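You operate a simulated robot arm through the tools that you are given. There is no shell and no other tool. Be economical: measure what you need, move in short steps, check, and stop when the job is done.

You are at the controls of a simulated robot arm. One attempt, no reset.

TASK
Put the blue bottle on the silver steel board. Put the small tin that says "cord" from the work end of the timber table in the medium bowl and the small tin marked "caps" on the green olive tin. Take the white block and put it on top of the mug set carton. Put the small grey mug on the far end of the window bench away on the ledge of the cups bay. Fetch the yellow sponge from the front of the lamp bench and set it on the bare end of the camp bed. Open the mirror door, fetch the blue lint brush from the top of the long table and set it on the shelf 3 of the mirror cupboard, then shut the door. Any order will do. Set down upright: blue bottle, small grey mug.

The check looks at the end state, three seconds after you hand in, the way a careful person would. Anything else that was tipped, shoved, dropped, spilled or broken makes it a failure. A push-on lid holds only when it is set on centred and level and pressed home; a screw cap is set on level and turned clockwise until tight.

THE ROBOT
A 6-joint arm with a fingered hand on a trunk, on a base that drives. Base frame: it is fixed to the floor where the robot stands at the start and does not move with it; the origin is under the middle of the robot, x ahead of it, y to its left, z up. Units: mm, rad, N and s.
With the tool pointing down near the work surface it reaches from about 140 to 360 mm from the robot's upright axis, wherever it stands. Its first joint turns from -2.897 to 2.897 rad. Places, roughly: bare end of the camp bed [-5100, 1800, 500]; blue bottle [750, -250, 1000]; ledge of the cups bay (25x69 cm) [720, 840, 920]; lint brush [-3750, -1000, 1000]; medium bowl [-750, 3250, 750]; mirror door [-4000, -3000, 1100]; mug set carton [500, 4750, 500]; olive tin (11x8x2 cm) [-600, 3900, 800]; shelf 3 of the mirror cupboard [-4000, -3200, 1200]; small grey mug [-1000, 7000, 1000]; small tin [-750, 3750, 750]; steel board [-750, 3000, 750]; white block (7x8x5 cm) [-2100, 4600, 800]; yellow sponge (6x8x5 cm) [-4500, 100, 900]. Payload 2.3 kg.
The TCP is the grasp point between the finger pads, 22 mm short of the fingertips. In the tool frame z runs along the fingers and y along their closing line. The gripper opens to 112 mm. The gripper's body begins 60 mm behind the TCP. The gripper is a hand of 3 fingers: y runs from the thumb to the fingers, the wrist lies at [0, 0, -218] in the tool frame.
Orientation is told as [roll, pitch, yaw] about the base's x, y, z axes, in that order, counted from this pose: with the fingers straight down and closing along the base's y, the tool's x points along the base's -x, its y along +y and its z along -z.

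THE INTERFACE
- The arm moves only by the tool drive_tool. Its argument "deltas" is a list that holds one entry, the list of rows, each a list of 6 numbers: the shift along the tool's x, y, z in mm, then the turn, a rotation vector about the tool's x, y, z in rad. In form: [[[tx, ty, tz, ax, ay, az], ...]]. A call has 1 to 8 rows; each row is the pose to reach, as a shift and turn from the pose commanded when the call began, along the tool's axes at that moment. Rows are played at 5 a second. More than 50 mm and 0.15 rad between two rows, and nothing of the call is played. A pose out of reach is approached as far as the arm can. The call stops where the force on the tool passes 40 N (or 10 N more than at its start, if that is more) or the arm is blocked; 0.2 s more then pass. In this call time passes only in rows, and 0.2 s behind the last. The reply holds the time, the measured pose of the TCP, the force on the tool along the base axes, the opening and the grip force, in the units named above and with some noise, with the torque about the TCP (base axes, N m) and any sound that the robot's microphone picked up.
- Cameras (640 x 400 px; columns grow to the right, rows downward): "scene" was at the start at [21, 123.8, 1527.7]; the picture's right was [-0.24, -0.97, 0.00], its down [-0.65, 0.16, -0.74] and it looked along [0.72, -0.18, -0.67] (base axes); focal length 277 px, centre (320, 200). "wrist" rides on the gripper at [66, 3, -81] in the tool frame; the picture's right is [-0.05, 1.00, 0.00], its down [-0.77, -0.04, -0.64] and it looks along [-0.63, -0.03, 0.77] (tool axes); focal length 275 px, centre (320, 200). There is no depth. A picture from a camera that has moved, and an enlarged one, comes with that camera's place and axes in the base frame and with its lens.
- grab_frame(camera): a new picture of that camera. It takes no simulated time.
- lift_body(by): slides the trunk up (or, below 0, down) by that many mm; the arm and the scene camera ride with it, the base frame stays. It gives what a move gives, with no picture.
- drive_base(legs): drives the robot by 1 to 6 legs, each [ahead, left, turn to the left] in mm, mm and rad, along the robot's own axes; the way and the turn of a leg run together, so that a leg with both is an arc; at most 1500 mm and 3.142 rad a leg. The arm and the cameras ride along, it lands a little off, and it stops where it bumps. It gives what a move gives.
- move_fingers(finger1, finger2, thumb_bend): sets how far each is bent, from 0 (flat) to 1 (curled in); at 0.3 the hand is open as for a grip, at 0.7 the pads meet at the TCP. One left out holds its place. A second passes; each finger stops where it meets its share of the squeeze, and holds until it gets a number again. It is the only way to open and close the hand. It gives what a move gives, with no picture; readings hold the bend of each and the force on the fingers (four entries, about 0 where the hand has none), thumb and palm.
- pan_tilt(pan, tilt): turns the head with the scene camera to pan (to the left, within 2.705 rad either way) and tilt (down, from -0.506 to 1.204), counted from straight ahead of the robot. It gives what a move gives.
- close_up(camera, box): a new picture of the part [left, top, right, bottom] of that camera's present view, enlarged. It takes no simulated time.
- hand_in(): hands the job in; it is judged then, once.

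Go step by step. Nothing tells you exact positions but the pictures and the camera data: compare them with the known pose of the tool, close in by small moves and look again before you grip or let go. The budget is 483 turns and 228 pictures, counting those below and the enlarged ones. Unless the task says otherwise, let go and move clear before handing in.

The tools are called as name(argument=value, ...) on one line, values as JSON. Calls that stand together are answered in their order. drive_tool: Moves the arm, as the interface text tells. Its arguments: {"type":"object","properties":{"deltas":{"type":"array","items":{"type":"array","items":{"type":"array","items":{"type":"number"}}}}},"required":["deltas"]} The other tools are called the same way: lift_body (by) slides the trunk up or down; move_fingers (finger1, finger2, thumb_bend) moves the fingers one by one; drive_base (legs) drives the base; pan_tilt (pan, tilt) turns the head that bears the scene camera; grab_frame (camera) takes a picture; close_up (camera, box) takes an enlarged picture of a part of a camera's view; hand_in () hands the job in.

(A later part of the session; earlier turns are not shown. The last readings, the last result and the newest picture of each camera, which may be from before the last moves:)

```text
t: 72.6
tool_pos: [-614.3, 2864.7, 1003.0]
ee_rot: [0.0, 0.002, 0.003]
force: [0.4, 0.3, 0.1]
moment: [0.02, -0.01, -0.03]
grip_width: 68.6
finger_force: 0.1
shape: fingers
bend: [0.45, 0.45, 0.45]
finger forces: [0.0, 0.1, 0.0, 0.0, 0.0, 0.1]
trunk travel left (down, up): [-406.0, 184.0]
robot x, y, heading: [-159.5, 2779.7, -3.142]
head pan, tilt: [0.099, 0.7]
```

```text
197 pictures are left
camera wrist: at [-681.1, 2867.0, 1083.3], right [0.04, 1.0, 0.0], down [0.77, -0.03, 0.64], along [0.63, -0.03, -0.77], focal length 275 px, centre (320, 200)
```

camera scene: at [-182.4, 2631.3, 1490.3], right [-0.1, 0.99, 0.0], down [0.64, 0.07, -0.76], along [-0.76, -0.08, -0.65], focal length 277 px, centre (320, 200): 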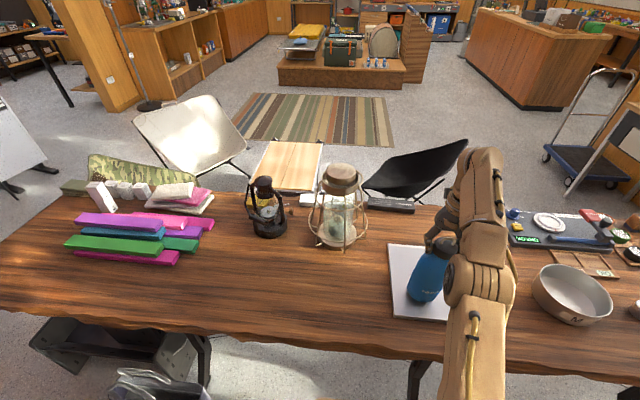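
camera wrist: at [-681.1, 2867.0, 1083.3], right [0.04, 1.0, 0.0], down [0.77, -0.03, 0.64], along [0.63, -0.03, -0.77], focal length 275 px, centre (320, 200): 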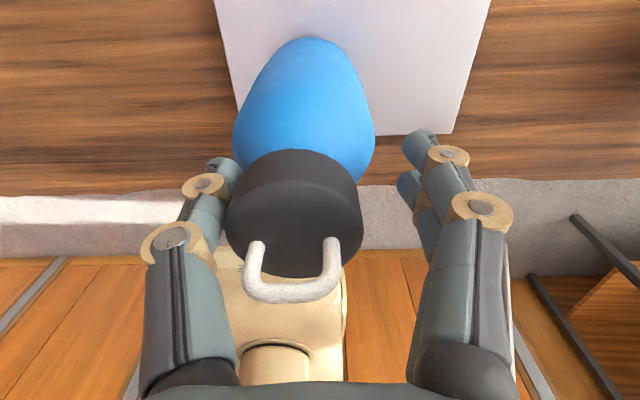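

Released; the bottle stands. Opening fully and lifting off.

move_fingers(finger1=0.3, finger2=0.3, thumb_bend=0.3)

drive_tool(deltas=[[[0, 0, -30, 0, 0, 0], [0, 0, -60, 0, 0, 0], [-20, 0, -90, 0, 0, 0], [-50, 0, -110, 0, 0, 0]]])

grab_frame(camera="wrist")

grab_frame(camera="scene")

```text
t: 73.6
tool_pos: [-615.0, 2863.4, 1003.4]
ee_rot: [-0.002, 0.002, 0.003]
force: [0.2, -0.5, 0.6]
moment: [0.05, -0.03, 0.01]
grip_width: 111.2
finger_force: 0.0
shape: fingers
bend: [0.3, 0.3, 0.3]
finger forces: [0.0, 0.0, 0.0, 0.0, 0.1, 0.1]
trunk travel left (down, up): [-406.0, 184.0]
robot x, y, heading: [-157.6, 2777.7, -3.139]
head pan, tilt: [0.099, 0.7]
```

```text
t: 74.6
tool_pos: [-597.0, 2839.7, 1056.0]
ee_rot: [-0.003, 0.006, 0.002]
force: [0.0, -0.4, -0.1]
moment: [0.0, -0.03, 0.0]
grip_width: 111.3
finger_force: 0.1
shape: fingers
bend: [0.3, 0.3, 0.3]
finger forces: [0.0, 0.0, 0.0, 0.0, 0.1, 0.1]
out of reach, approached as far as the arm can: row 1, 2, 3, 4
trunk travel left (down, up): [-406.0, 184.0]
robot x, y, heading: [-155.7, 2779.9, -3.139]
head pan, tilt: [0.099, 0.7]
```

```text
196 pictures are left
camera wrist: at [-663.0, 2842.5, 1135.5], right [0.04, 1.0, 0.0], down [0.78, -0.03, 0.63], along [0.63, -0.03, -0.78], focal length 275 px, centre (320, 200)
```

wrist: 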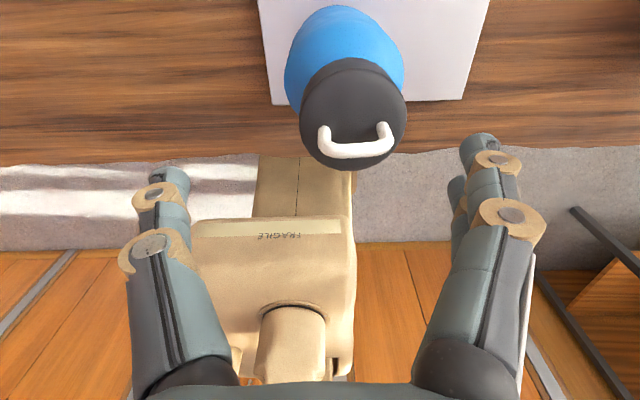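

```text
195 pictures are left
camera scene: at [-180.6, 2632.2, 1490.4], right [-0.1, 0.99, 0.0], down [0.64, 0.07, -0.76], along [-0.76, -0.08, -0.64], focal length 277 px, centre (320, 200)
```

scene: 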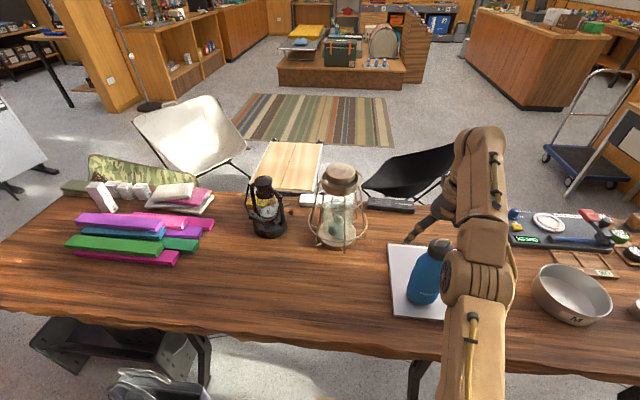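

Bottle stands on the board. I raise, back off, and move along to the work end to find the tins.

lift_body(by=150)

drive_base(legs=[[-200, 0, 0], [0, -900, 0]])

pan_tilt(pan=0.0, tilt=0.9)

grab_frame(camera="scene")

```text
t: 76.3
tool_pos: [-597.3, 2839.7, 1204.7]
ee_rot: [-0.003, 0.007, 0.002]
force: [-0.4, 0.2, -0.7]
moment: [0.02, 0.01, 0.03]
grip_width: 111.3
finger_force: 0.0
shape: fingers
bend: [0.3, 0.3, 0.3]
finger forces: [0.1, 0.0, 0.1, 0.1, 0.0, 0.1]
trunk travel left (down, up): [-556.0, 34.0]
robot x, y, heading: [-154.9, 2774.3, -3.138]
head pan, tilt: [0.099, 0.7]
```

```text
t: 82.2
tool_pos: [-401.2, 3733.8, 1205.1]
ee_rot: [-0.003, 0.006, 0.005]
force: [-0.6, 0.2, 0.6]
moment: [-0.03, 0.0, -0.02]
grip_width: 111.5
finger_force: 0.1
shape: fingers
bend: [0.3, 0.3, 0.3]
finger forces: [0.1, 0.0, 0.0, 0.0, 0.1, 0.0]
trunk travel left (down, up): [-556.0, 34.0]
robot x, y, heading: [38.4, 3671.2, -3.135]
head pan, tilt: [0.099, 0.7]
```

```text
t: 83.0
tool_pos: [-400.4, 3733.1, 1204.5]
ee_rot: [-0.003, 0.009, 0.006]
force: [-0.3, 0.4, 0.6]
moment: [0.0, 0.0, 0.04]
grip_width: 111.4
finger_force: 0.0
shape: fingers
bend: [0.3, 0.3, 0.3]
finger forces: [0.1, 0.0, 0.1, 0.1, 0.1, 0.0]
trunk travel left (down, up): [-556.0, 34.0]
robot x, y, heading: [39.2, 3670.8, -3.138]
head pan, tilt: [0.0, 0.901]
```

```text
194 pictures are left
camera scene: at [25.5, 3535.8, 1624.3], right [-0.01, 1.0, 0.0], down [0.78, 0.01, -0.62], along [-0.62, 0.0, -0.78], focal length 277 px, centre (320, 200)
```

scene: 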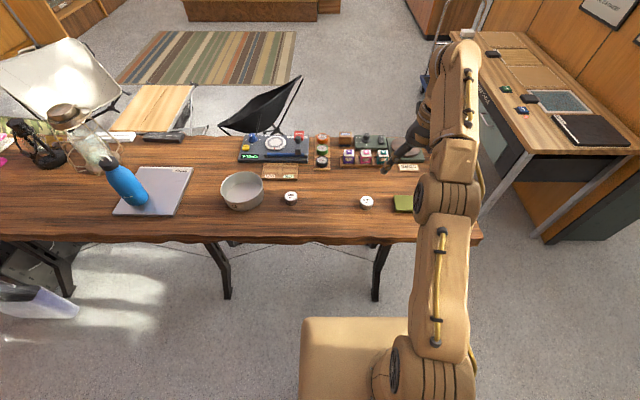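

Two small tins stand alone at (291,198) and (366,202) px, and the olive tin beside the arm. Zooming to read labels.

close_up(camera="scene", box=[210, 125, 330, 215])

close_up(camera="scene", box=[310, 125, 430, 215])

```text
4.44 times, centred on (270, 170) of scene
camera zoom: at [25.5, 3535.8, 1624.3], right [-0.01, 1.0, 0.0], down [0.78, 0.01, -0.62], along [-0.62, 0.0, -0.78], focal length 1230 px, centre (542, 333)
```

zoom: 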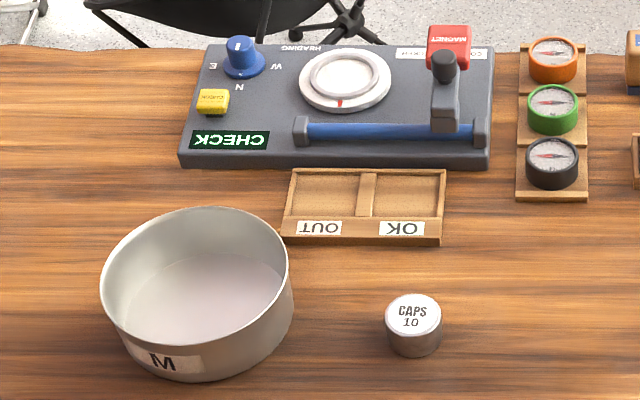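

```text
4.44 times, centred on (370, 170) of scene
camera zoom: at [25.5, 3535.8, 1624.3], right [-0.01, 1.0, 0.0], down [0.78, 0.01, -0.62], along [-0.62, 0.0, -0.78], focal length 1230 px, centre (98, 333)
```

zoom: 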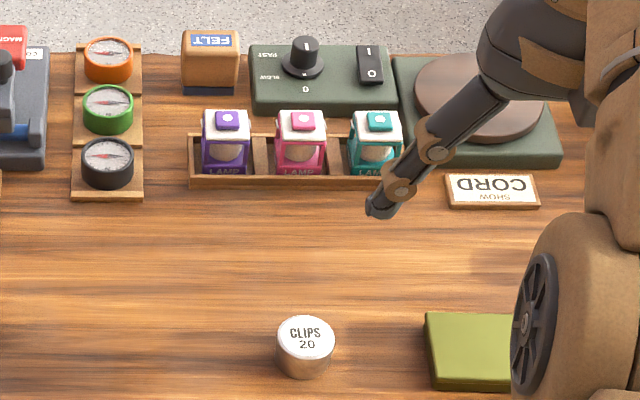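

Seen so far: "CAPS 10" at about (-621,3428), "CLIPS 20" (a decoy) and the olive tin. The "cord" tin must be hidden by the arm; I shift along to see.

drive_base(legs=[[0, -420, 0]])

grab_frame(camera="scene")

```text
t: 85.5
tool_pos: [-404.9, 4149.8, 1204.3]
ee_rot: [-0.005, 0.007, 0.01]
force: [0.3, -0.5, 0.0]
moment: [0.03, 0.02, 0.02]
grip_width: 111.5
finger_force: 0.0
shape: fingers
bend: [0.3, 0.3, 0.3]
finger forces: [0.0, 0.1, 0.1, 0.0, 0.0, 0.1]
trunk travel left (down, up): [-556.0, 34.0]
robot x, y, heading: [35.0, 4088.1, -3.13]
head pan, tilt: [0.0, 0.901]
```

```text
191 pictures are left
camera scene: at [22.2, 3955.2, 1624.3], right [-0.01, 1.0, 0.0], down [0.78, 0.01, -0.62], along [-0.62, -0.01, -0.78], focal length 277 px, centre (320, 200)
```

scene: 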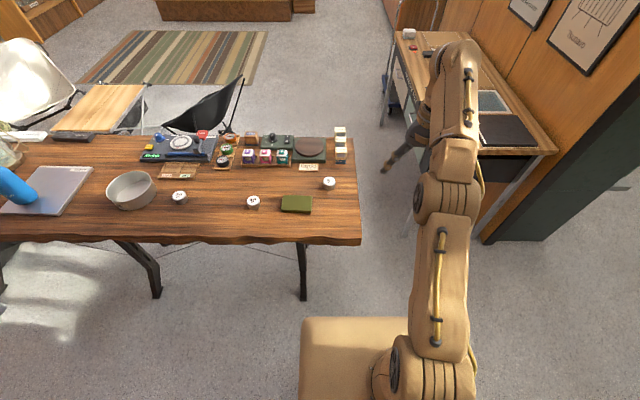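

close_up(camera="scene", box=[230, 120, 370, 220])

```text
4.00 times, centred on (300, 170) of scene
camera zoom: at [22.2, 3955.2, 1624.3], right [-0.01, 1.0, 0.0], down [0.78, 0.01, -0.62], along [-0.62, -0.01, -0.78], focal length 1107 px, centre (400, 320)
```

zoom: 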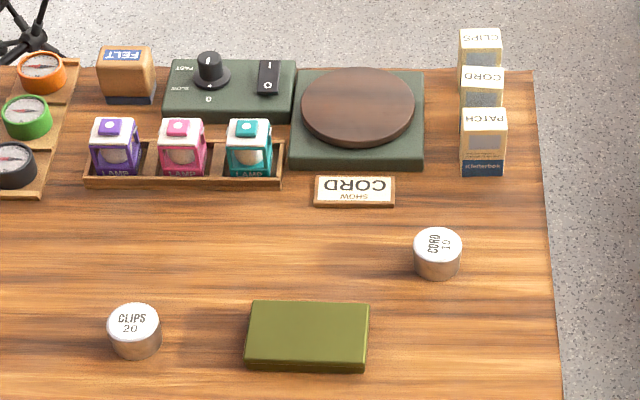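

The "CORD 10" tin is near the table end at about (-698,3980). I drive up to the table end and lower the trunk for a tool-down grasp.

drive_base(legs=[[300, 0, -0.011]])

lift_body(by=-110)

grab_frame(camera="scene")

```text
t: 87.6
tool_pos: [-700.7, 4151.6, 1204.0]
ee_rot: [-0.003, 0.008, 0.002]
force: [0.2, -0.4, 0.7]
moment: [0.0, -0.07, 0.01]
grip_width: 111.2
finger_force: 0.0
shape: fingers
bend: [0.3, 0.3, 0.3]
finger forces: [0.0, 0.1, 0.1, 0.1, 0.0, 0.0]
trunk travel left (down, up): [-556.0, 34.0]
robot x, y, heading: [-261.9, 4090.8, -3.14]
head pan, tilt: [0.0, 0.901]
```

```text
t: 89.0
tool_pos: [-700.0, 4153.0, 1094.0]
ee_rot: [-0.004, 0.007, 0.003]
force: [0.0, -0.2, -0.5]
moment: [-0.03, 0.01, 0.0]
grip_width: 111.6
finger_force: 0.0
shape: fingers
bend: [0.3, 0.3, 0.3]
finger forces: [0.0, 0.0, 0.1, 0.0, 0.1, 0.0]
trunk travel left (down, up): [-446.0, 144.0]
robot x, y, heading: [-261.1, 4088.5, -3.139]
head pan, tilt: [0.0, 0.901]
```

```text
189 pictures are left
camera scene: at [-274.9, 3952.7, 1514.3], right [0.0, 1.0, 0.0], down [0.78, 0.0, -0.62], along [-0.62, 0.0, -0.78], focal length 277 px, centre (320, 200)
```

scene: 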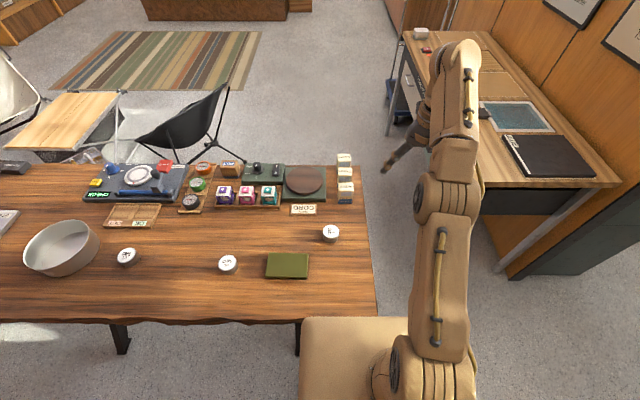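

drive_tool(deltas=[[[0, -42, 25, 0, 0, 0], [-1, -84, 50, 0, 0, 0], [-2, -126, 75, 0, 0, 0], [-4, -168, 100, 0, 0, 0], [-4, -168, 140, 0, 0, 0]]])

grab_frame(camera="wrist")

```text
t: 90.2
tool_pos: [-698.0, 3981.9, 956.2]
ee_rot: [-0.003, 0.007, 0.002]
force: [0.9, 0.6, 0.3]
moment: [-0.03, 0.03, 0.02]
grip_width: 111.4
finger_force: 0.0
shape: fingers
bend: [0.3, 0.3, 0.3]
finger forces: [0.0, 0.0, 0.0, 0.1, 0.0, 0.0]
trunk travel left (down, up): [-446.0, 144.0]
robot x, y, heading: [-255.6, 4089.5, -3.138]
head pan, tilt: [0.0, 0.901]
```

```text
188 pictures are left
camera wrist: at [-763.2, 3985.2, 1036.7], right [0.05, 1.0, 0.0], down [0.78, -0.03, 0.63], along [0.63, -0.03, -0.78], focal length 275 px, centre (320, 200)
```

wrist: 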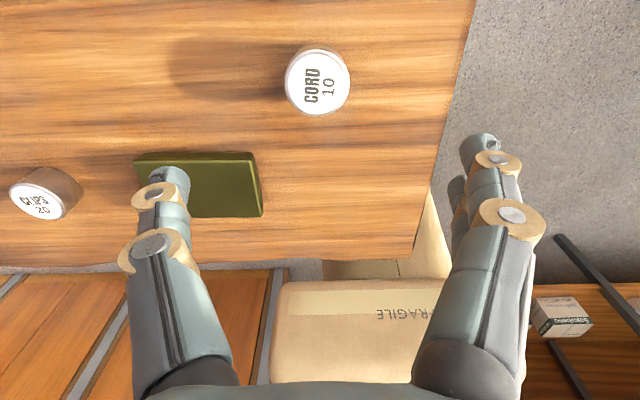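

Tin at (-701,3980), about 47 mm across. I descend around it.

drive_tool(deltas=[[[3, -2, 45, 0, 0, 0], [3, -2, 90, 0, 0, 0], [3, -2, 110, 0, 0, 0], [3, -2, 122, 0, 0, 0]]])

grab_frame(camera="wrist")

close_up(camera="scene", box=[260, 170, 440, 300])

```text
t: 91.2
tool_pos: [-701.4, 3980.9, 833.5]
ee_rot: [-0.002, 0.006, 0.001]
force: [0.0, -0.1, -0.1]
moment: [-0.04, 0.01, 0.01]
grip_width: 111.3
finger_force: 0.2
shape: fingers
bend: [0.3, 0.3, 0.3]
finger forces: [0.0, 0.1, 0.0, 0.0, 0.1, 0.0]
trunk travel left (down, up): [-446.0, 144.0]
robot x, y, heading: [-256.7, 4089.9, -3.139]
head pan, tilt: [0.0, 0.901]
```

```text
187 pictures are left
camera wrist: at [-767.9, 3984.4, 913.8], right [0.05, 1.0, 0.0], down [0.78, -0.03, 0.63], along [0.63, -0.03, -0.78], focal length 275 px, centre (320, 200)
```

wrist: 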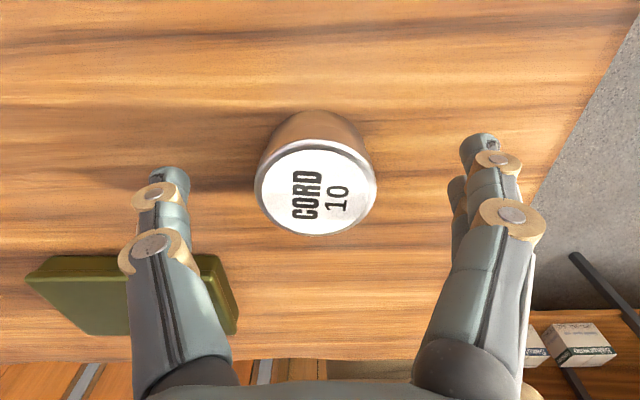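

```text
3.08 times, centred on (350, 235) of scene
camera zoom: at [-275.1, 3952.5, 1514.3], right [0.0, 1.0, 0.0], down [0.78, 0.0, -0.62], along [-0.62, 0.0, -0.78], focal length 852 px, centre (228, 92)
```

zoom: 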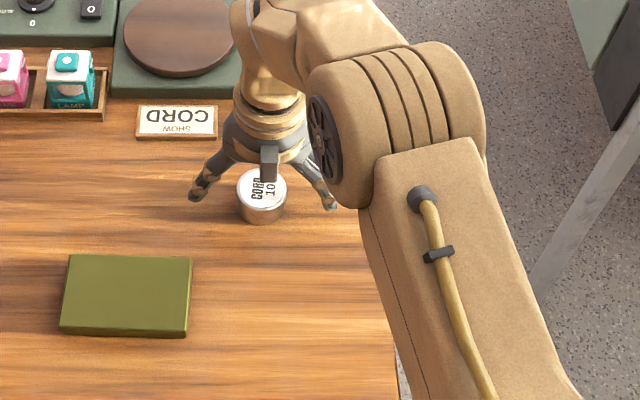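

drive_tool(deltas=[[[3, -1, 7, 0, 0, 0]]])

move_fingers(finger1=0.68, finger2=0.68, thumb_bend=0.68)

grab_frame(camera="wrist")

```text
t: 91.6
tool_pos: [-705.4, 3980.3, 825.4]
ee_rot: [-0.003, 0.006, 0.002]
force: [0.2, -0.1, -0.6]
moment: [-0.02, 0.0, 0.01]
grip_width: 111.5
finger_force: 0.1
shape: fingers
bend: [0.3, 0.3, 0.3]
finger forces: [0.1, 0.0, 0.1, 0.0, 0.1, 0.1]
trunk travel left (down, up): [-446.0, 144.0]
robot x, y, heading: [-257.8, 4092.0, -3.135]
head pan, tilt: [0.0, 0.901]
```

```text
t: 92.6
tool_pos: [-705.5, 3981.9, 827.5]
ee_rot: [-0.005, 0.009, 0.004]
force: [0.0, 4.1, 12.7]
moment: [0.52, -0.1, 0.06]
grip_width: 35.8
finger_force: 18.1
shape: fingers
bend: [0.58, 0.58, 0.61]
finger forces: [7.3, 18.0, 0.0, 0.0, 11.3, 0.1]
trunk travel left (down, up): [-446.0, 144.0]
robot x, y, heading: [-260.3, 4087.8, -3.133]
head pan, tilt: [0.0, 0.901]
```

```text
185 pictures are left
camera wrist: at [-770.3, 3984.0, 908.1], right [0.04, 1.0, 0.0], down [0.78, -0.03, 0.63], along [0.63, -0.03, -0.78], focal length 275 px, centre (320, 200)
```

wrist: 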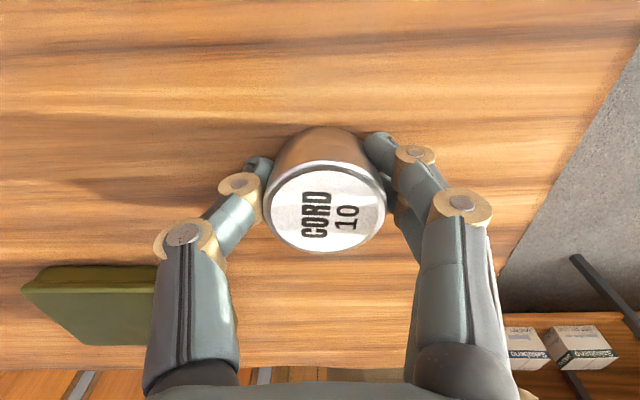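

Gripped, with tips brushing the table. I lift a little and check.

drive_tool(deltas=[[[0, 0, -10, 0, 0, 0], [0, 0, -30, 0, 0, 0]]])

grab_frame(camera="wrist")

```text
t: 93.2
tool_pos: [-705.4, 3982.1, 855.8]
ee_rot: [-0.005, 0.008, 0.004]
force: [0.6, -0.3, -0.3]
moment: [0.0, 0.01, -0.01]
grip_width: 35.5
finger_force: 13.2
shape: fingers
bend: [0.59, 0.57, 0.61]
finger forces: [5.7, 7.8, 0.0, 0.1, 12.8, 0.0]
trunk travel left (down, up): [-446.0, 144.0]
robot x, y, heading: [-260.5, 4085.6, -3.138]
head pan, tilt: [0.0, 0.901]
```

```text
184 pictures are left
camera wrist: at [-770.7, 3983.3, 936.6], right [0.04, 1.0, 0.0], down [0.78, -0.03, 0.63], along [0.63, -0.03, -0.78], focal length 275 px, centre (320, 200)
```

wrist: 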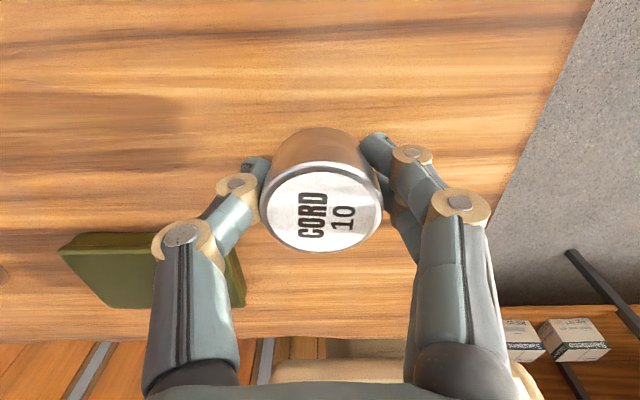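

Tin secured. I raise it and drive round to the bowl at about (-650,3246).

drive_tool(deltas=[[[0, 0, -45, 0, 0, 0], [0, 0, -90, 0, 0, 0], [0, 0, -130, 0, 0, 0]]])

drive_base(legs=[[-200, 0, 0], [0, 735, 0], [240, 0, 0]])

grab_frame(camera="wrist")

grab_frame(camera="scene")

```text
t: 94.0
tool_pos: [-705.7, 3980.8, 987.1]
ee_rot: [-0.005, 0.007, 0.001]
force: [-0.3, 0.2, -0.8]
moment: [0.0, 0.02, -0.02]
grip_width: 35.5
finger_force: 13.3
shape: fingers
bend: [0.59, 0.57, 0.61]
finger forces: [5.7, 7.8, 0.0, 0.0, 12.6, 0.0]
trunk travel left (down, up): [-446.0, 144.0]
robot x, y, heading: [-259.0, 4092.0, -3.141]
head pan, tilt: [0.0, 0.901]
```

```text
t: 100.6
tool_pos: [-748.6, 3243.4, 985.8]
ee_rot: [-0.003, 0.006, -0.005]
force: [-0.1, 0.2, -0.2]
moment: [0.02, -0.02, 0.01]
grip_width: 35.6
finger_force: 13.6
shape: fingers
bend: [0.59, 0.57, 0.61]
finger forces: [5.8, 7.8, 0.0, 0.1, 12.6, 0.0]
trunk travel left (down, up): [-446.0, 144.0]
robot x, y, heading: [-302.6, 3348.1, 3.139]
head pan, tilt: [0.0, 0.901]
```

```text
183 pictures are left
camera wrist: at [-814.1, 3246.3, 1067.1], right [0.05, 1.0, 0.0], down [0.77, -0.04, 0.63], along [0.63, -0.04, -0.78], focal length 275 px, centre (320, 200)
```

wrist: 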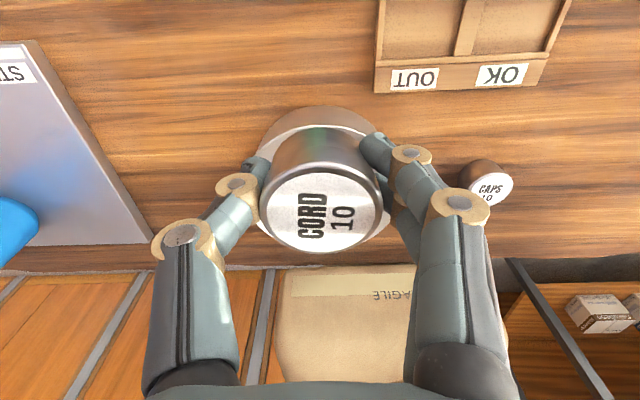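

```text
182 pictures are left
camera scene: at [-317.9, 3211.4, 1514.3], right [0.0, 1.0, 0.0], down [0.78, 0.0, -0.62], along [-0.62, 0.0, -0.78], focal length 277 px, centre (320, 200)
```

scene: 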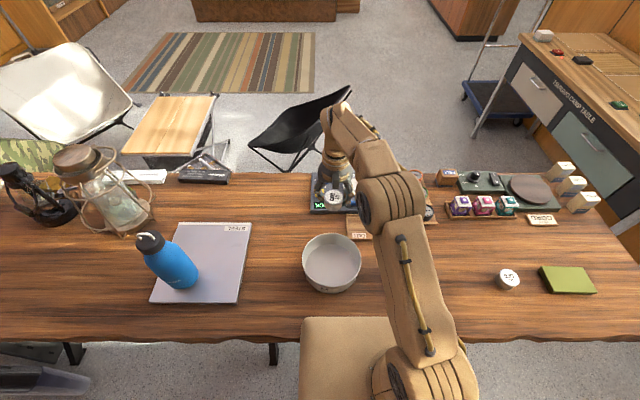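

The bowl's centre is (-657,3243). I move the tin over it and look before lowering.

drive_tool(deltas=[[[-46, 0, 0, 0, 0, 0], [-92, 0, 0, 0, 0, 0], [-92, 0, 40, 0, 0, 0]]])

grab_frame(camera="wrist")

close_up(camera="scene", box=[240, 180, 420, 310])

```text
t: 101.4
tool_pos: [-656.1, 3243.0, 944.0]
ee_rot: [-0.003, 0.006, -0.006]
force: [-0.8, 0.2, 0.0]
moment: [0.01, 0.03, -0.03]
grip_width: 35.5
finger_force: 13.7
shape: fingers
bend: [0.59, 0.57, 0.61]
finger forces: [5.9, 7.8, 0.0, 0.0, 12.6, 0.0]
trunk travel left (down, up): [-446.0, 144.0]
robot x, y, heading: [-303.6, 3349.6, 3.142]
head pan, tilt: [0.0, 0.901]
```

```text
181 pictures are left
camera wrist: at [-722.5, 3246.7, 1025.3], right [0.05, 1.0, 0.0], down [0.77, -0.04, 0.63], along [0.63, -0.04, -0.78], focal length 275 px, centre (320, 200)
```

wrist: 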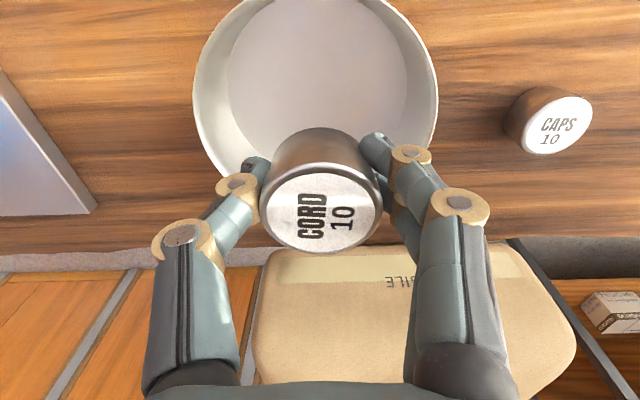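

```text
3.08 times, centred on (330, 245) of scene
camera zoom: at [-318.2, 3211.1, 1514.2], right [0.0, 1.0, 0.0], down [0.78, 0.0, -0.62], along [-0.62, 0.0, -0.78], focal length 852 px, centre (289, 62)
```

zoom: 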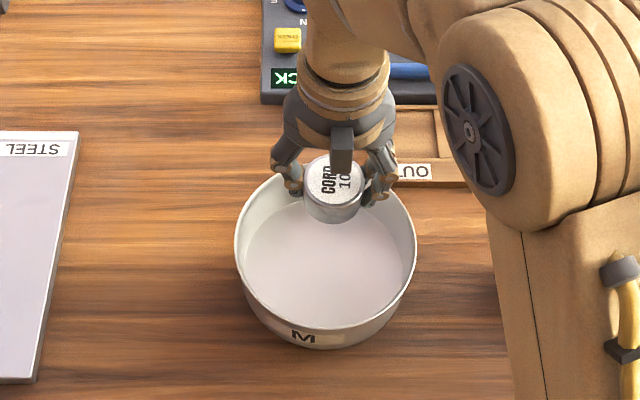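

Well centred. Lowering into the bowl.

drive_tool(deltas=[[[6, -3, 40, 0, 0, 0], [6, -3, 80, 0, 0, 0], [6, -3, 100, 0, 0, 0], [6, -3, 109, 0, 0, 0]]])

grab_frame(camera="wrist")

```text
t: 102.4
tool_pos: [-662.7, 3240.6, 838.3]
ee_rot: [-0.004, 0.007, -0.005]
force: [0.2, 0.2, -0.5]
moment: [0.0, -0.01, 0.02]
grip_width: 34.9
finger_force: 13.5
shape: fingers
bend: [0.6, 0.57, 0.61]
finger forces: [5.8, 7.8, 0.0, 0.0, 12.4, 0.0]
trunk travel left (down, up): [-446.0, 144.0]
robot x, y, heading: [-298.7, 3351.2, 3.139]
head pan, tilt: [0.0, 0.901]
```

```text
179 pictures are left
camera wrist: at [-728.8, 3242.8, 918.9], right [0.05, 1.0, 0.0], down [0.78, -0.04, 0.63], along [0.63, -0.04, -0.78], focal length 275 px, centre (320, 200)
```

wrist: 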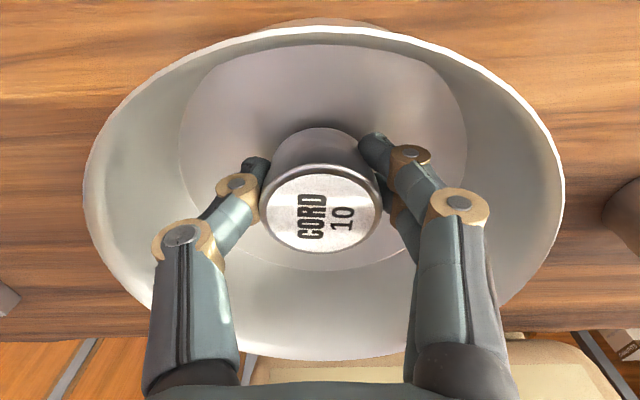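

drive_tool(deltas=[[[0, 0, 4, 0, 0, 0], [0, 0, 8, 0, 0, 0]]])

move_fingers(finger1=0.48, finger2=0.48, thumb_bend=0.48)

drive_tool(deltas=[[[0, 0, -30, 0, 0, 0], [0, 0, -75, 0, 0, 0], [0, 0, -120, 0, 0, 0], [0, 0, -160, 0, 0, 0]]])

grab_frame(camera="wrist")

```text
t: 103.0
tool_pos: [-663.4, 3239.6, 830.3]
ee_rot: [-0.006, 0.01, -0.005]
force: [0.2, 2.1, 18.2]
moment: [0.56, -0.12, 0.04]
grip_width: 35.0
finger_force: 22.9
shape: fingers
bend: [0.6, 0.6, 0.61]
finger forces: [9.0, 23.4, 0.0, 0.1, 12.9, 0.1]
trunk travel left (down, up): [-446.0, 144.0]
robot x, y, heading: [-300.2, 3347.9, 3.135]
head pan, tilt: [0.0, 0.901]
```

```text
t: 104.0
tool_pos: [-663.4, 3237.0, 831.9]
ee_rot: [-0.005, 0.013, -0.006]
force: [2.5, -4.2, 25.3]
moment: [0.65, -0.14, -0.15]
grip_width: 55.6
finger_force: 12.2
shape: fingers
bend: [0.53, 0.56, 0.48]
finger forces: [9.1, 14.8, 0.1, 0.0, 1.0, 0.0]
trunk travel left (down, up): [-446.0, 144.0]
robot x, y, heading: [-296.4, 3351.3, 3.137]
head pan, tilt: [0.0, 0.901]
stopped: the force on the tool passed its limit at 41 N (the readings are from after the stop); the commanded pose is now the measured one
```

```text
t: 105.0
tool_pos: [-661.3, 3237.3, 987.0]
ee_rot: [-0.005, 0.012, -0.006]
force: [1.2, 0.1, 0.9]
moment: [-0.03, 0.02, 0.02]
grip_width: 60.2
finger_force: 0.0
shape: fingers
bend: [0.48, 0.48, 0.48]
finger forces: [0.0, 0.0, 0.1, 0.0, 0.0, 0.1]
trunk travel left (down, up): [-446.0, 144.0]
robot x, y, heading: [-299.6, 3349.2, 3.134]
head pan, tilt: [0.0, 0.901]
```

```text
178 pictures are left
camera wrist: at [-727.2, 3241.2, 1069.8], right [0.05, 1.0, -0.01], down [0.78, -0.04, 0.63], along [0.63, -0.04, -0.78], focal length 275 px, centre (320, 200)
```

wrist: 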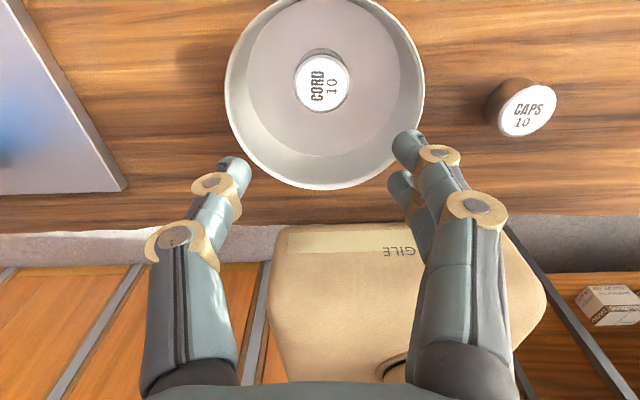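

Cord tin sits in the bowl. Next the caps tin at about (-624,3424), reachable from here.

move_fingers(finger1=0.3, finger2=0.3, thumb_bend=0.3)

drive_tool(deltas=[[[-8, 46, 0, 0, 0, 0], [-16, 92, 0, 0, 0, 0], [-26, 140, 0, 0, 0, 0], [-37, 187, 0, 0, 0, 0], [-37, 187, 40, 0, 0, 0], [-37, 187, 80, 0, 0, 0]]])

grab_frame(camera="wrist")

```text
t: 106.0
tool_pos: [-661.8, 3238.3, 988.5]
ee_rot: [-0.005, 0.01, -0.005]
force: [-0.6, -0.4, 0.3]
moment: [-0.01, -0.01, 0.05]
grip_width: 111.0
finger_force: 0.0
shape: fingers
bend: [0.3, 0.3, 0.3]
finger forces: [0.0, 0.1, 0.1, 0.0, 0.0, 0.0]
trunk travel left (down, up): [-446.0, 144.0]
robot x, y, heading: [-301.4, 3350.4, 3.138]
head pan, tilt: [0.0, 0.901]
```

```text
t: 107.3
tool_pos: [-625.2, 3427.4, 907.8]
ee_rot: [-0.004, 0.008, -0.005]
force: [-0.3, 0.1, -0.4]
moment: [0.0, 0.0, 0.02]
grip_width: 111.4
finger_force: 0.1
shape: fingers
bend: [0.3, 0.3, 0.3]
finger forces: [0.0, 0.0, 0.1, 0.0, 0.0, 0.0]
trunk travel left (down, up): [-446.0, 144.0]
robot x, y, heading: [-299.4, 3348.9, 3.137]
head pan, tilt: [0.0, 0.901]
```

```text
177 pictures are left
camera wrist: at [-690.9, 3430.9, 989.0], right [0.05, 1.0, -0.01], down [0.78, -0.04, 0.63], along [0.63, -0.04, -0.78], focal length 275 px, centre (320, 200)
```

wrist: 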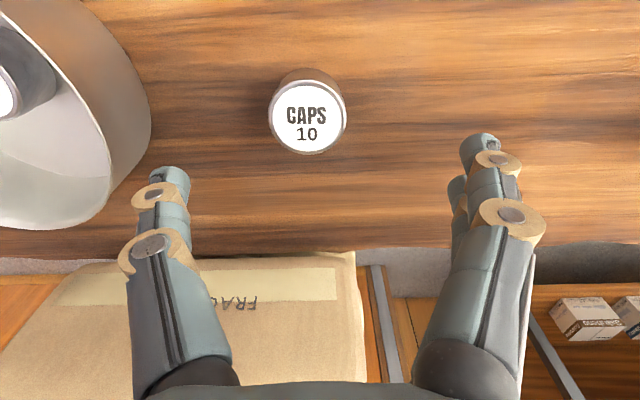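

drive_tool(deltas=[[[2, -9, 35, 0, 0, 0], [3, -9, 60, 0, 0, 0], [3, -9, 76, 0, 0, 0]]])

move_fingers(finger1=0.68, finger2=0.68, thumb_bend=0.68)

drive_tool(deltas=[[[0, 0, -10, 0, 0, 0], [0, 0, -40, 0, 0, 0], [0, 0, -80, 0, 0, 0], [0, 0, -120, 0, 0, 0]]])

grab_frame(camera="wrist")

```text
t: 108.2
tool_pos: [-628.4, 3415.3, 832.0]
ee_rot: [-0.006, 0.009, -0.005]
force: [-0.4, 0.1, -0.7]
moment: [-0.04, 0.01, 0.01]
grip_width: 111.1
finger_force: 0.0
shape: fingers
bend: [0.3, 0.3, 0.3]
finger forces: [0.0, 0.0, 0.0, 0.0, 0.1, 0.1]
trunk travel left (down, up): [-446.0, 144.0]
robot x, y, heading: [-298.8, 3344.5, 3.142]
head pan, tilt: [0.0, 0.901]
```

```text
t: 109.2
tool_pos: [-629.3, 3416.5, 833.0]
ee_rot: [-0.004, 0.007, -0.005]
force: [-0.3, -0.3, 0.3]
moment: [0.01, -0.03, 0.01]
grip_width: 36.2
finger_force: 13.3
shape: fingers
bend: [0.59, 0.56, 0.61]
finger forces: [6.0, 7.6, 0.1, 0.0, 12.9, 0.0]
trunk travel left (down, up): [-446.0, 144.0]
robot x, y, heading: [-300.2, 3347.8, 3.135]
head pan, tilt: [0.0, 0.901]
```

```text
t: 110.2
tool_pos: [-630.6, 3415.8, 953.7]
ee_rot: [-0.005, 0.01, -0.005]
force: [0.6, -0.3, -0.8]
moment: [0.01, 0.02, -0.01]
grip_width: 36.0
finger_force: 13.9
shape: fingers
bend: [0.59, 0.56, 0.61]
finger forces: [6.0, 7.7, 0.0, 0.0, 12.9, 0.0]
trunk travel left (down, up): [-446.0, 144.0]
robot x, y, heading: [-299.6, 3349.8, 3.136]
head pan, tilt: [0.0, 0.901]
```

```text
176 pictures are left
camera wrist: at [-695.9, 3418.8, 1035.0], right [0.05, 1.0, -0.01], down [0.78, -0.04, 0.63], along [0.63, -0.04, -0.78], focal length 275 px, centre (320, 200)
```

wrist: 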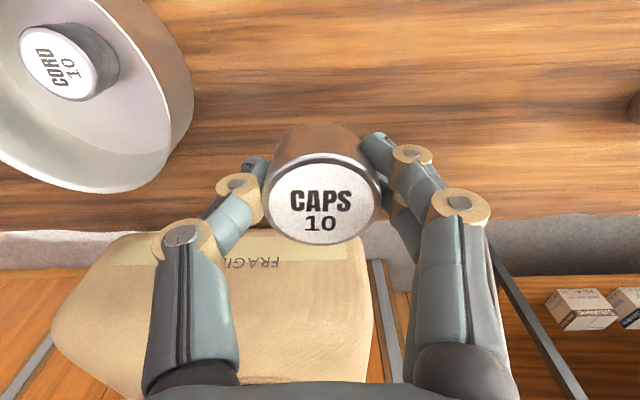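

Caps tin is held squarely. I drive round to the olive tin at about (-600,3863).

drive_base(legs=[[-140, 0, 0], [0, -710, 0], [70, 0, 0]])

drive_tool(deltas=[[[6, -44, 0, 0, 0, 0], [12, -88, 0, 0, 0, 0], [18, -132, 0, 0, 0, 0], [24, -176, 0, 0, 0, 0], [30, -220, 0, 0, 0, 0]]])

grab_frame(camera="wrist")

grab_frame(camera="scene")

```text
t: 115.6
tool_pos: [-562.2, 4124.8, 953.0]
ee_rot: [-0.006, 0.008, 0.003]
force: [-0.1, 0.4, -0.9]
moment: [-0.03, 0.0, -0.03]
grip_width: 36.0
finger_force: 13.1
shape: fingers
bend: [0.59, 0.56, 0.61]
finger forces: [6.1, 7.7, 0.0, 0.0, 12.7, 0.0]
trunk travel left (down, up): [-446.0, 144.0]
robot x, y, heading: [-230.3, 4060.8, -3.138]
head pan, tilt: [0.0, 0.901]
```

```text
t: 116.8
tool_pos: [-588.2, 3902.0, 955.7]
ee_rot: [-0.003, 0.01, 0.004]
force: [0.0, 0.9, 0.0]
moment: [0.0, 0.0, -0.04]
grip_width: 35.8
finger_force: 13.3
shape: fingers
bend: [0.59, 0.57, 0.61]
finger forces: [6.1, 7.6, 0.1, 0.0, 12.8, 0.0]
trunk travel left (down, up): [-446.0, 144.0]
robot x, y, heading: [-233.0, 4058.7, -3.136]
head pan, tilt: [0.0, 0.901]
```

```text
175 pictures are left
camera wrist: at [-654.3, 3904.8, 1036.2], right [0.04, 1.0, 0.0], down [0.78, -0.03, 0.63], along [0.63, -0.03, -0.78], focal length 275 px, centre (320, 200)
```

wrist: 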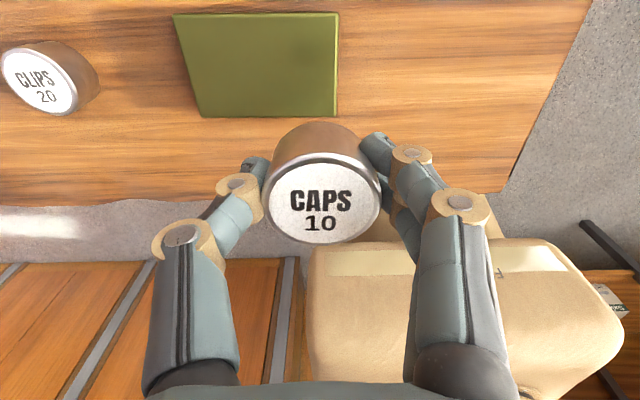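

```text
174 pictures are left
camera scene: at [-245.5, 3922.0, 1514.2], right [-0.01, 1.0, 0.0], down [0.78, 0.0, -0.62], along [-0.62, 0.0, -0.78], focal length 277 px, centre (320, 200)
```

scene: 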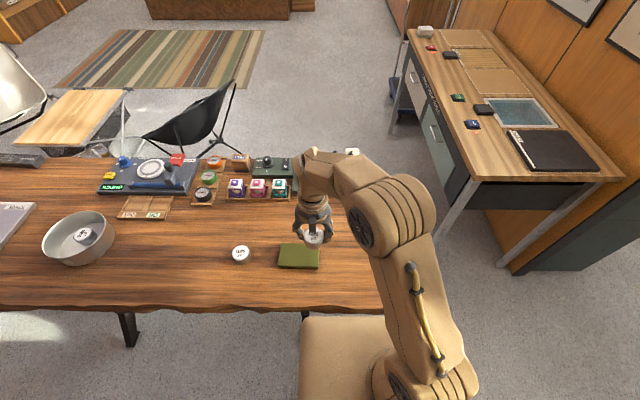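

Olive tin centre is (-605,3862). I move over it and come down close.

drive_tool(deltas=[[[8, -20, 0, 0, 0, 0], [17, -40, 0, 0, 0, 0], [17, -40, 40, 0, 0, 0], [17, -40, 80, 0, 0, 0]]])

grab_frame(camera="wrist")

close_up(camera="scene", box=[230, 190, 390, 300])

```text
t: 117.8
tool_pos: [-609.8, 3864.0, 872.3]
ee_rot: [-0.003, 0.01, 0.004]
force: [0.1, 0.3, -1.0]
moment: [-0.02, -0.02, 0.0]
grip_width: 35.7
finger_force: 13.0
shape: fingers
bend: [0.59, 0.57, 0.61]
finger forces: [5.9, 7.7, 0.0, 0.0, 12.7, 0.0]
trunk travel left (down, up): [-446.0, 144.0]
robot x, y, heading: [-231.1, 4062.9, -3.138]
head pan, tilt: [0.0, 0.901]
```

```text
173 pictures are left
camera wrist: at [-673.9, 3866.8, 955.1], right [0.04, 1.0, 0.0], down [0.78, -0.03, 0.63], along [0.63, -0.03, -0.78], focal length 275 px, centre (320, 200)
```

wrist: 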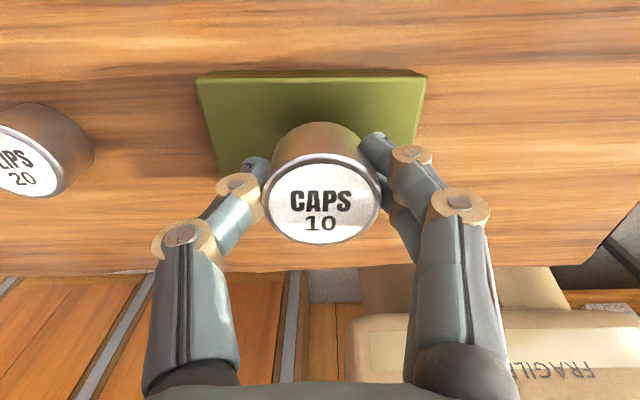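

```text
3.64 times, centred on (310, 245) of scene
camera zoom: at [-245.5, 3922.8, 1514.3], right [-0.01, 1.0, 0.0], down [0.78, 0.0, -0.62], along [-0.62, 0.0, -0.78], focal length 1006 px, centre (356, 36)
```

zoom: 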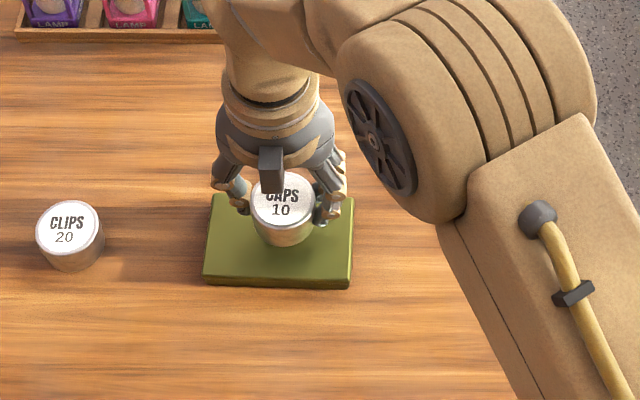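

drive_tool(deltas=[[[-4, -1, 8, 0, 0, 0], [-4, -1, 14, 0, 0, 0], [-4, -1, 18, 0, 0, 0]]])

close_up(camera="scene", box=[230, 190, 390, 300])

```text
t: 118.6
tool_pos: [-605.0, 3863.1, 856.4]
ee_rot: [-0.004, 0.009, 0.002]
force: [1.0, -0.6, -0.5]
moment: [-0.01, -0.01, -0.01]
grip_width: 35.9
finger_force: 13.4
shape: fingers
bend: [0.59, 0.57, 0.61]
finger forces: [5.8, 7.6, 0.1, 0.0, 12.7, 0.0]
trunk travel left (down, up): [-446.0, 144.0]
robot x, y, heading: [-226.8, 4060.7, -3.136]
head pan, tilt: [0.0, 0.901]
```

```text
3.64 times, centred on (310, 245) of scene
camera zoom: at [-245.2, 3923.0, 1514.3], right [-0.01, 1.0, 0.0], down [0.78, 0.0, -0.62], along [-0.62, 0.0, -0.78], focal length 1006 px, centre (356, 36)
```

zoom: 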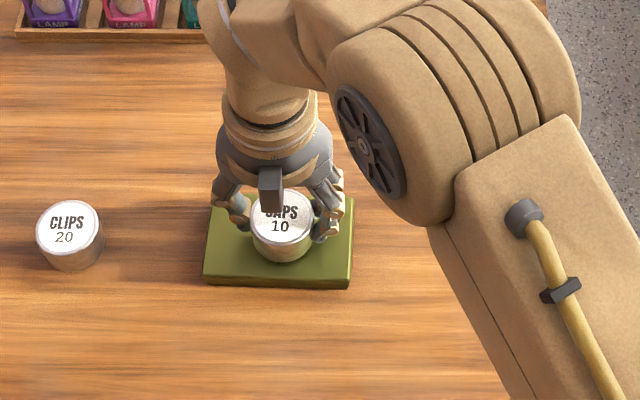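

drive_tool(deltas=[[[0, 0, 2, 0, 0, 0], [0, 0, 4, 0, 0, 0]]])

```text
t: 119.2
tool_pos: [-602.4, 3862.2, 851.3]
ee_rot: [-0.004, 0.008, 0.004]
force: [-0.7, -0.6, -0.4]
moment: [-0.01, 0.01, 0.01]
grip_width: 35.6
finger_force: 13.2
shape: fingers
bend: [0.59, 0.57, 0.61]
finger forces: [6.0, 7.6, 0.0, 0.0, 12.8, 0.0]
trunk travel left (down, up): [-446.0, 144.0]
robot x, y, heading: [-228.4, 4058.1, -3.138]
head pan, tilt: [0.0, 0.901]
```

drive_tool(deltas=[[[0, 0, 1, 0, 0, 0], [0, 0, 2, 0, 0, 0], [0, 0, 3, 0, 0, 0]]])

```text
t: 120.0
tool_pos: [-603.9, 3862.8, 850.8]
ee_rot: [-0.005, 0.011, 0.003]
force: [-0.7, -0.8, 6.4]
moment: [0.04, -0.02, -0.04]
grip_width: 35.4
finger_force: 14.0
shape: fingers
bend: [0.6, 0.58, 0.61]
finger forces: [6.0, 8.2, 0.1, 0.0, 13.5, 0.0]
trunk travel left (down, up): [-446.0, 144.0]
robot x, y, heading: [-228.6, 4062.8, -3.137]
head pan, tilt: [0.0, 0.901]
```

Contact. Opening and lifting away.

move_fingers(finger1=0.53, finger2=0.53, thumb_bend=0.53)

move_fingers(finger1=0.42, finger2=0.42, thumb_bend=0.42)

drive_tool(deltas=[[[0, 0, -30, 0, 0, 0], [0, 0, -75, 0, 0, 0], [0, 0, -120, 0, 0, 0], [0, 0, -160, 0, 0, 0]]])

grab_frame(camera="wrist")

```text
t: 121.0
tool_pos: [-603.5, 3863.5, 850.3]
ee_rot: [-0.006, 0.008, 0.005]
force: [0.8, 1.1, -0.3]
moment: [0.0, 0.01, 0.01]
grip_width: 45.8
finger_force: 0.2
shape: fingers
bend: [0.53, 0.53, 0.53]
finger forces: [0.1, 0.2, 0.0, 0.0, 0.0, 0.0]
trunk travel left (down, up): [-446.0, 144.0]
robot x, y, heading: [-229.8, 4063.3, -3.136]
head pan, tilt: [0.0, 0.901]
```

```text
t: 122.0
tool_pos: [-603.6, 3863.1, 850.1]
ee_rot: [-0.005, 0.008, 0.004]
force: [-0.1, 0.1, -0.2]
moment: [-0.01, -0.03, 0.02]
grip_width: 77.1
finger_force: 0.0
shape: fingers
bend: [0.42, 0.42, 0.42]
finger forces: [0.0, 0.1, 0.1, 0.1, 0.0, 0.0]
trunk travel left (down, up): [-446.0, 144.0]
robot x, y, heading: [-231.0, 4060.0, -3.139]
head pan, tilt: [0.0, 0.901]
```

```text
t: 123.0
tool_pos: [-601.8, 3863.7, 1010.3]
ee_rot: [-0.006, 0.009, 0.003]
force: [0.4, -0.3, 0.0]
moment: [-0.01, 0.0, 0.0]
grip_width: 77.6
finger_force: 0.0
shape: fingers
bend: [0.42, 0.42, 0.42]
finger forces: [0.0, 0.0, 0.1, 0.1, 0.0, 0.0]
trunk travel left (down, up): [-446.0, 144.0]
robot x, y, heading: [-228.9, 4061.5, -3.134]
head pan, tilt: [0.0, 0.901]
```

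```text
170 pictures are left
camera wrist: at [-666.5, 3866.2, 1091.9], right [0.04, 1.0, 0.0], down [0.78, -0.03, 0.63], along [0.63, -0.03, -0.78], focal length 275 px, centre (320, 200)
```

wrist: 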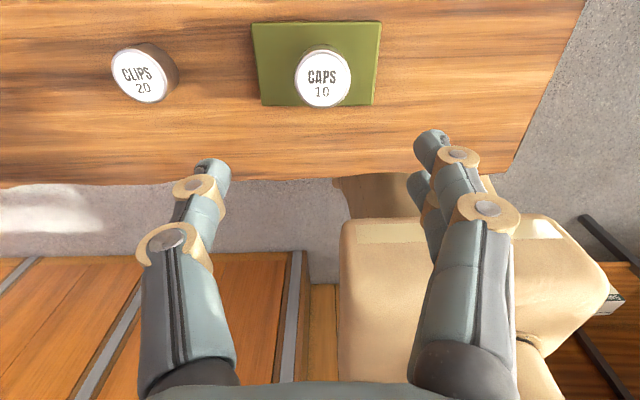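

Caps tin sits on the olive tin. Now I back into the aisle and look north towards the window bench and the carton.

drive_base(legs=[[-230, 0, 0]])

pan_tilt(pan=-1.57, tilt=0.35)

grab_frame(camera="scene")

```text
t: 124.7
tool_pos: [-369.1, 3863.6, 1011.0]
ee_rot: [-0.004, 0.009, 0.005]
force: [-0.2, 0.4, 0.0]
moment: [-0.02, 0.0, -0.03]
grip_width: 77.6
finger_force: 0.1
shape: fingers
bend: [0.42, 0.42, 0.42]
finger forces: [0.0, 0.0, 0.0, 0.1, 0.0, 0.0]
trunk travel left (down, up): [-446.0, 144.0]
robot x, y, heading: [3.7, 4059.3, -3.139]
head pan, tilt: [0.0, 0.901]
```

```text
t: 126.4
tool_pos: [-369.4, 3863.7, 1009.9]
ee_rot: [-0.004, 0.009, 0.005]
force: [1.1, -0.6, 0.5]
moment: [-0.03, 0.03, -0.01]
grip_width: 77.3
finger_force: 0.0
shape: fingers
bend: [0.42, 0.42, 0.42]
finger forces: [0.0, 0.1, 0.0, 0.0, 0.0, 0.1]
trunk travel left (down, up): [-446.0, 144.0]
robot x, y, heading: [-3.3, 4061.7, -3.14]
head pan, tilt: [-1.571, 0.351]
```

```text
169 pictures are left
camera scene: at [61.9, 4017.9, 1561.8], right [1.0, 0.01, 0.0], down [0.0, -0.34, -0.94], along [-0.01, 0.94, -0.34], focal length 277 px, centre (320, 200)
```

scene: 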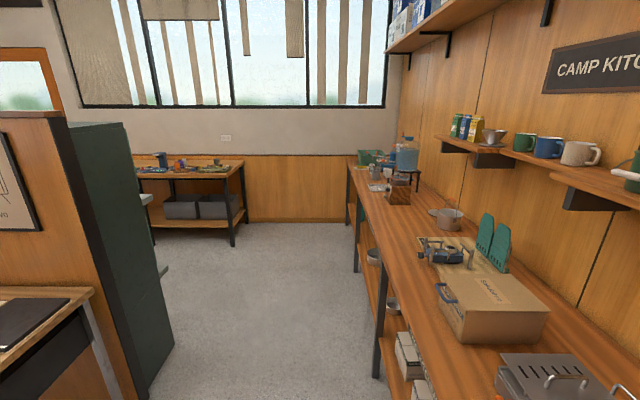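

close_up(camera="scene", box=[120, 130, 280, 250])

close_up(camera="scene", box=[340, 220, 460, 400])

```text
3.33 times, centred on (200, 190) of scene
camera zoom: at [61.9, 4017.9, 1561.8], right [1.0, 0.01, 0.0], down [0.0, -0.34, -0.94], along [-0.01, 0.94, -0.34], focal length 922 px, centre (720, 233)
```

zoom: 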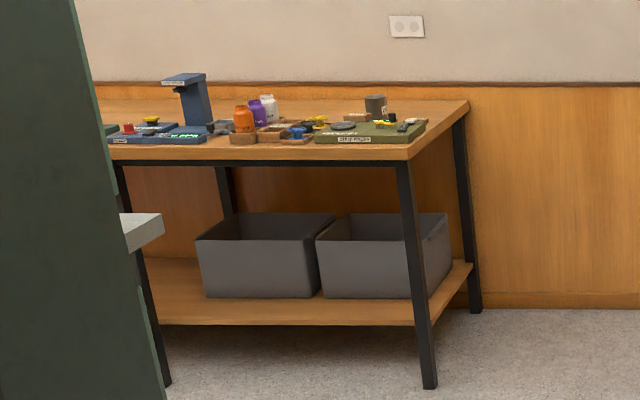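

```text
2.22 times, centred on (400, 310) of scene
camera zoom: at [61.9, 4017.9, 1561.8], right [1.0, 0.01, 0.0], down [0.0, -0.34, -0.94], along [-0.01, 0.94, -0.34], focal length 615 px, centre (142, -44)
```

zoom: 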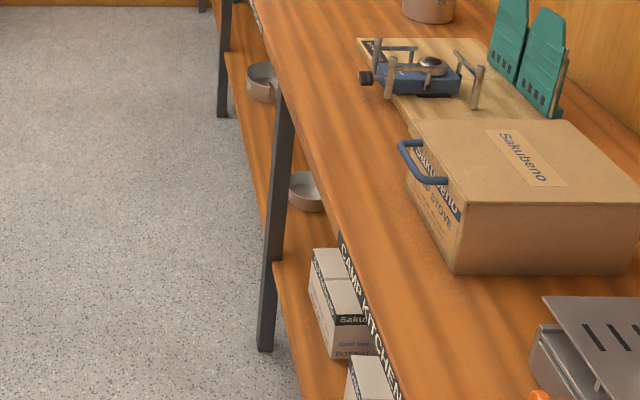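

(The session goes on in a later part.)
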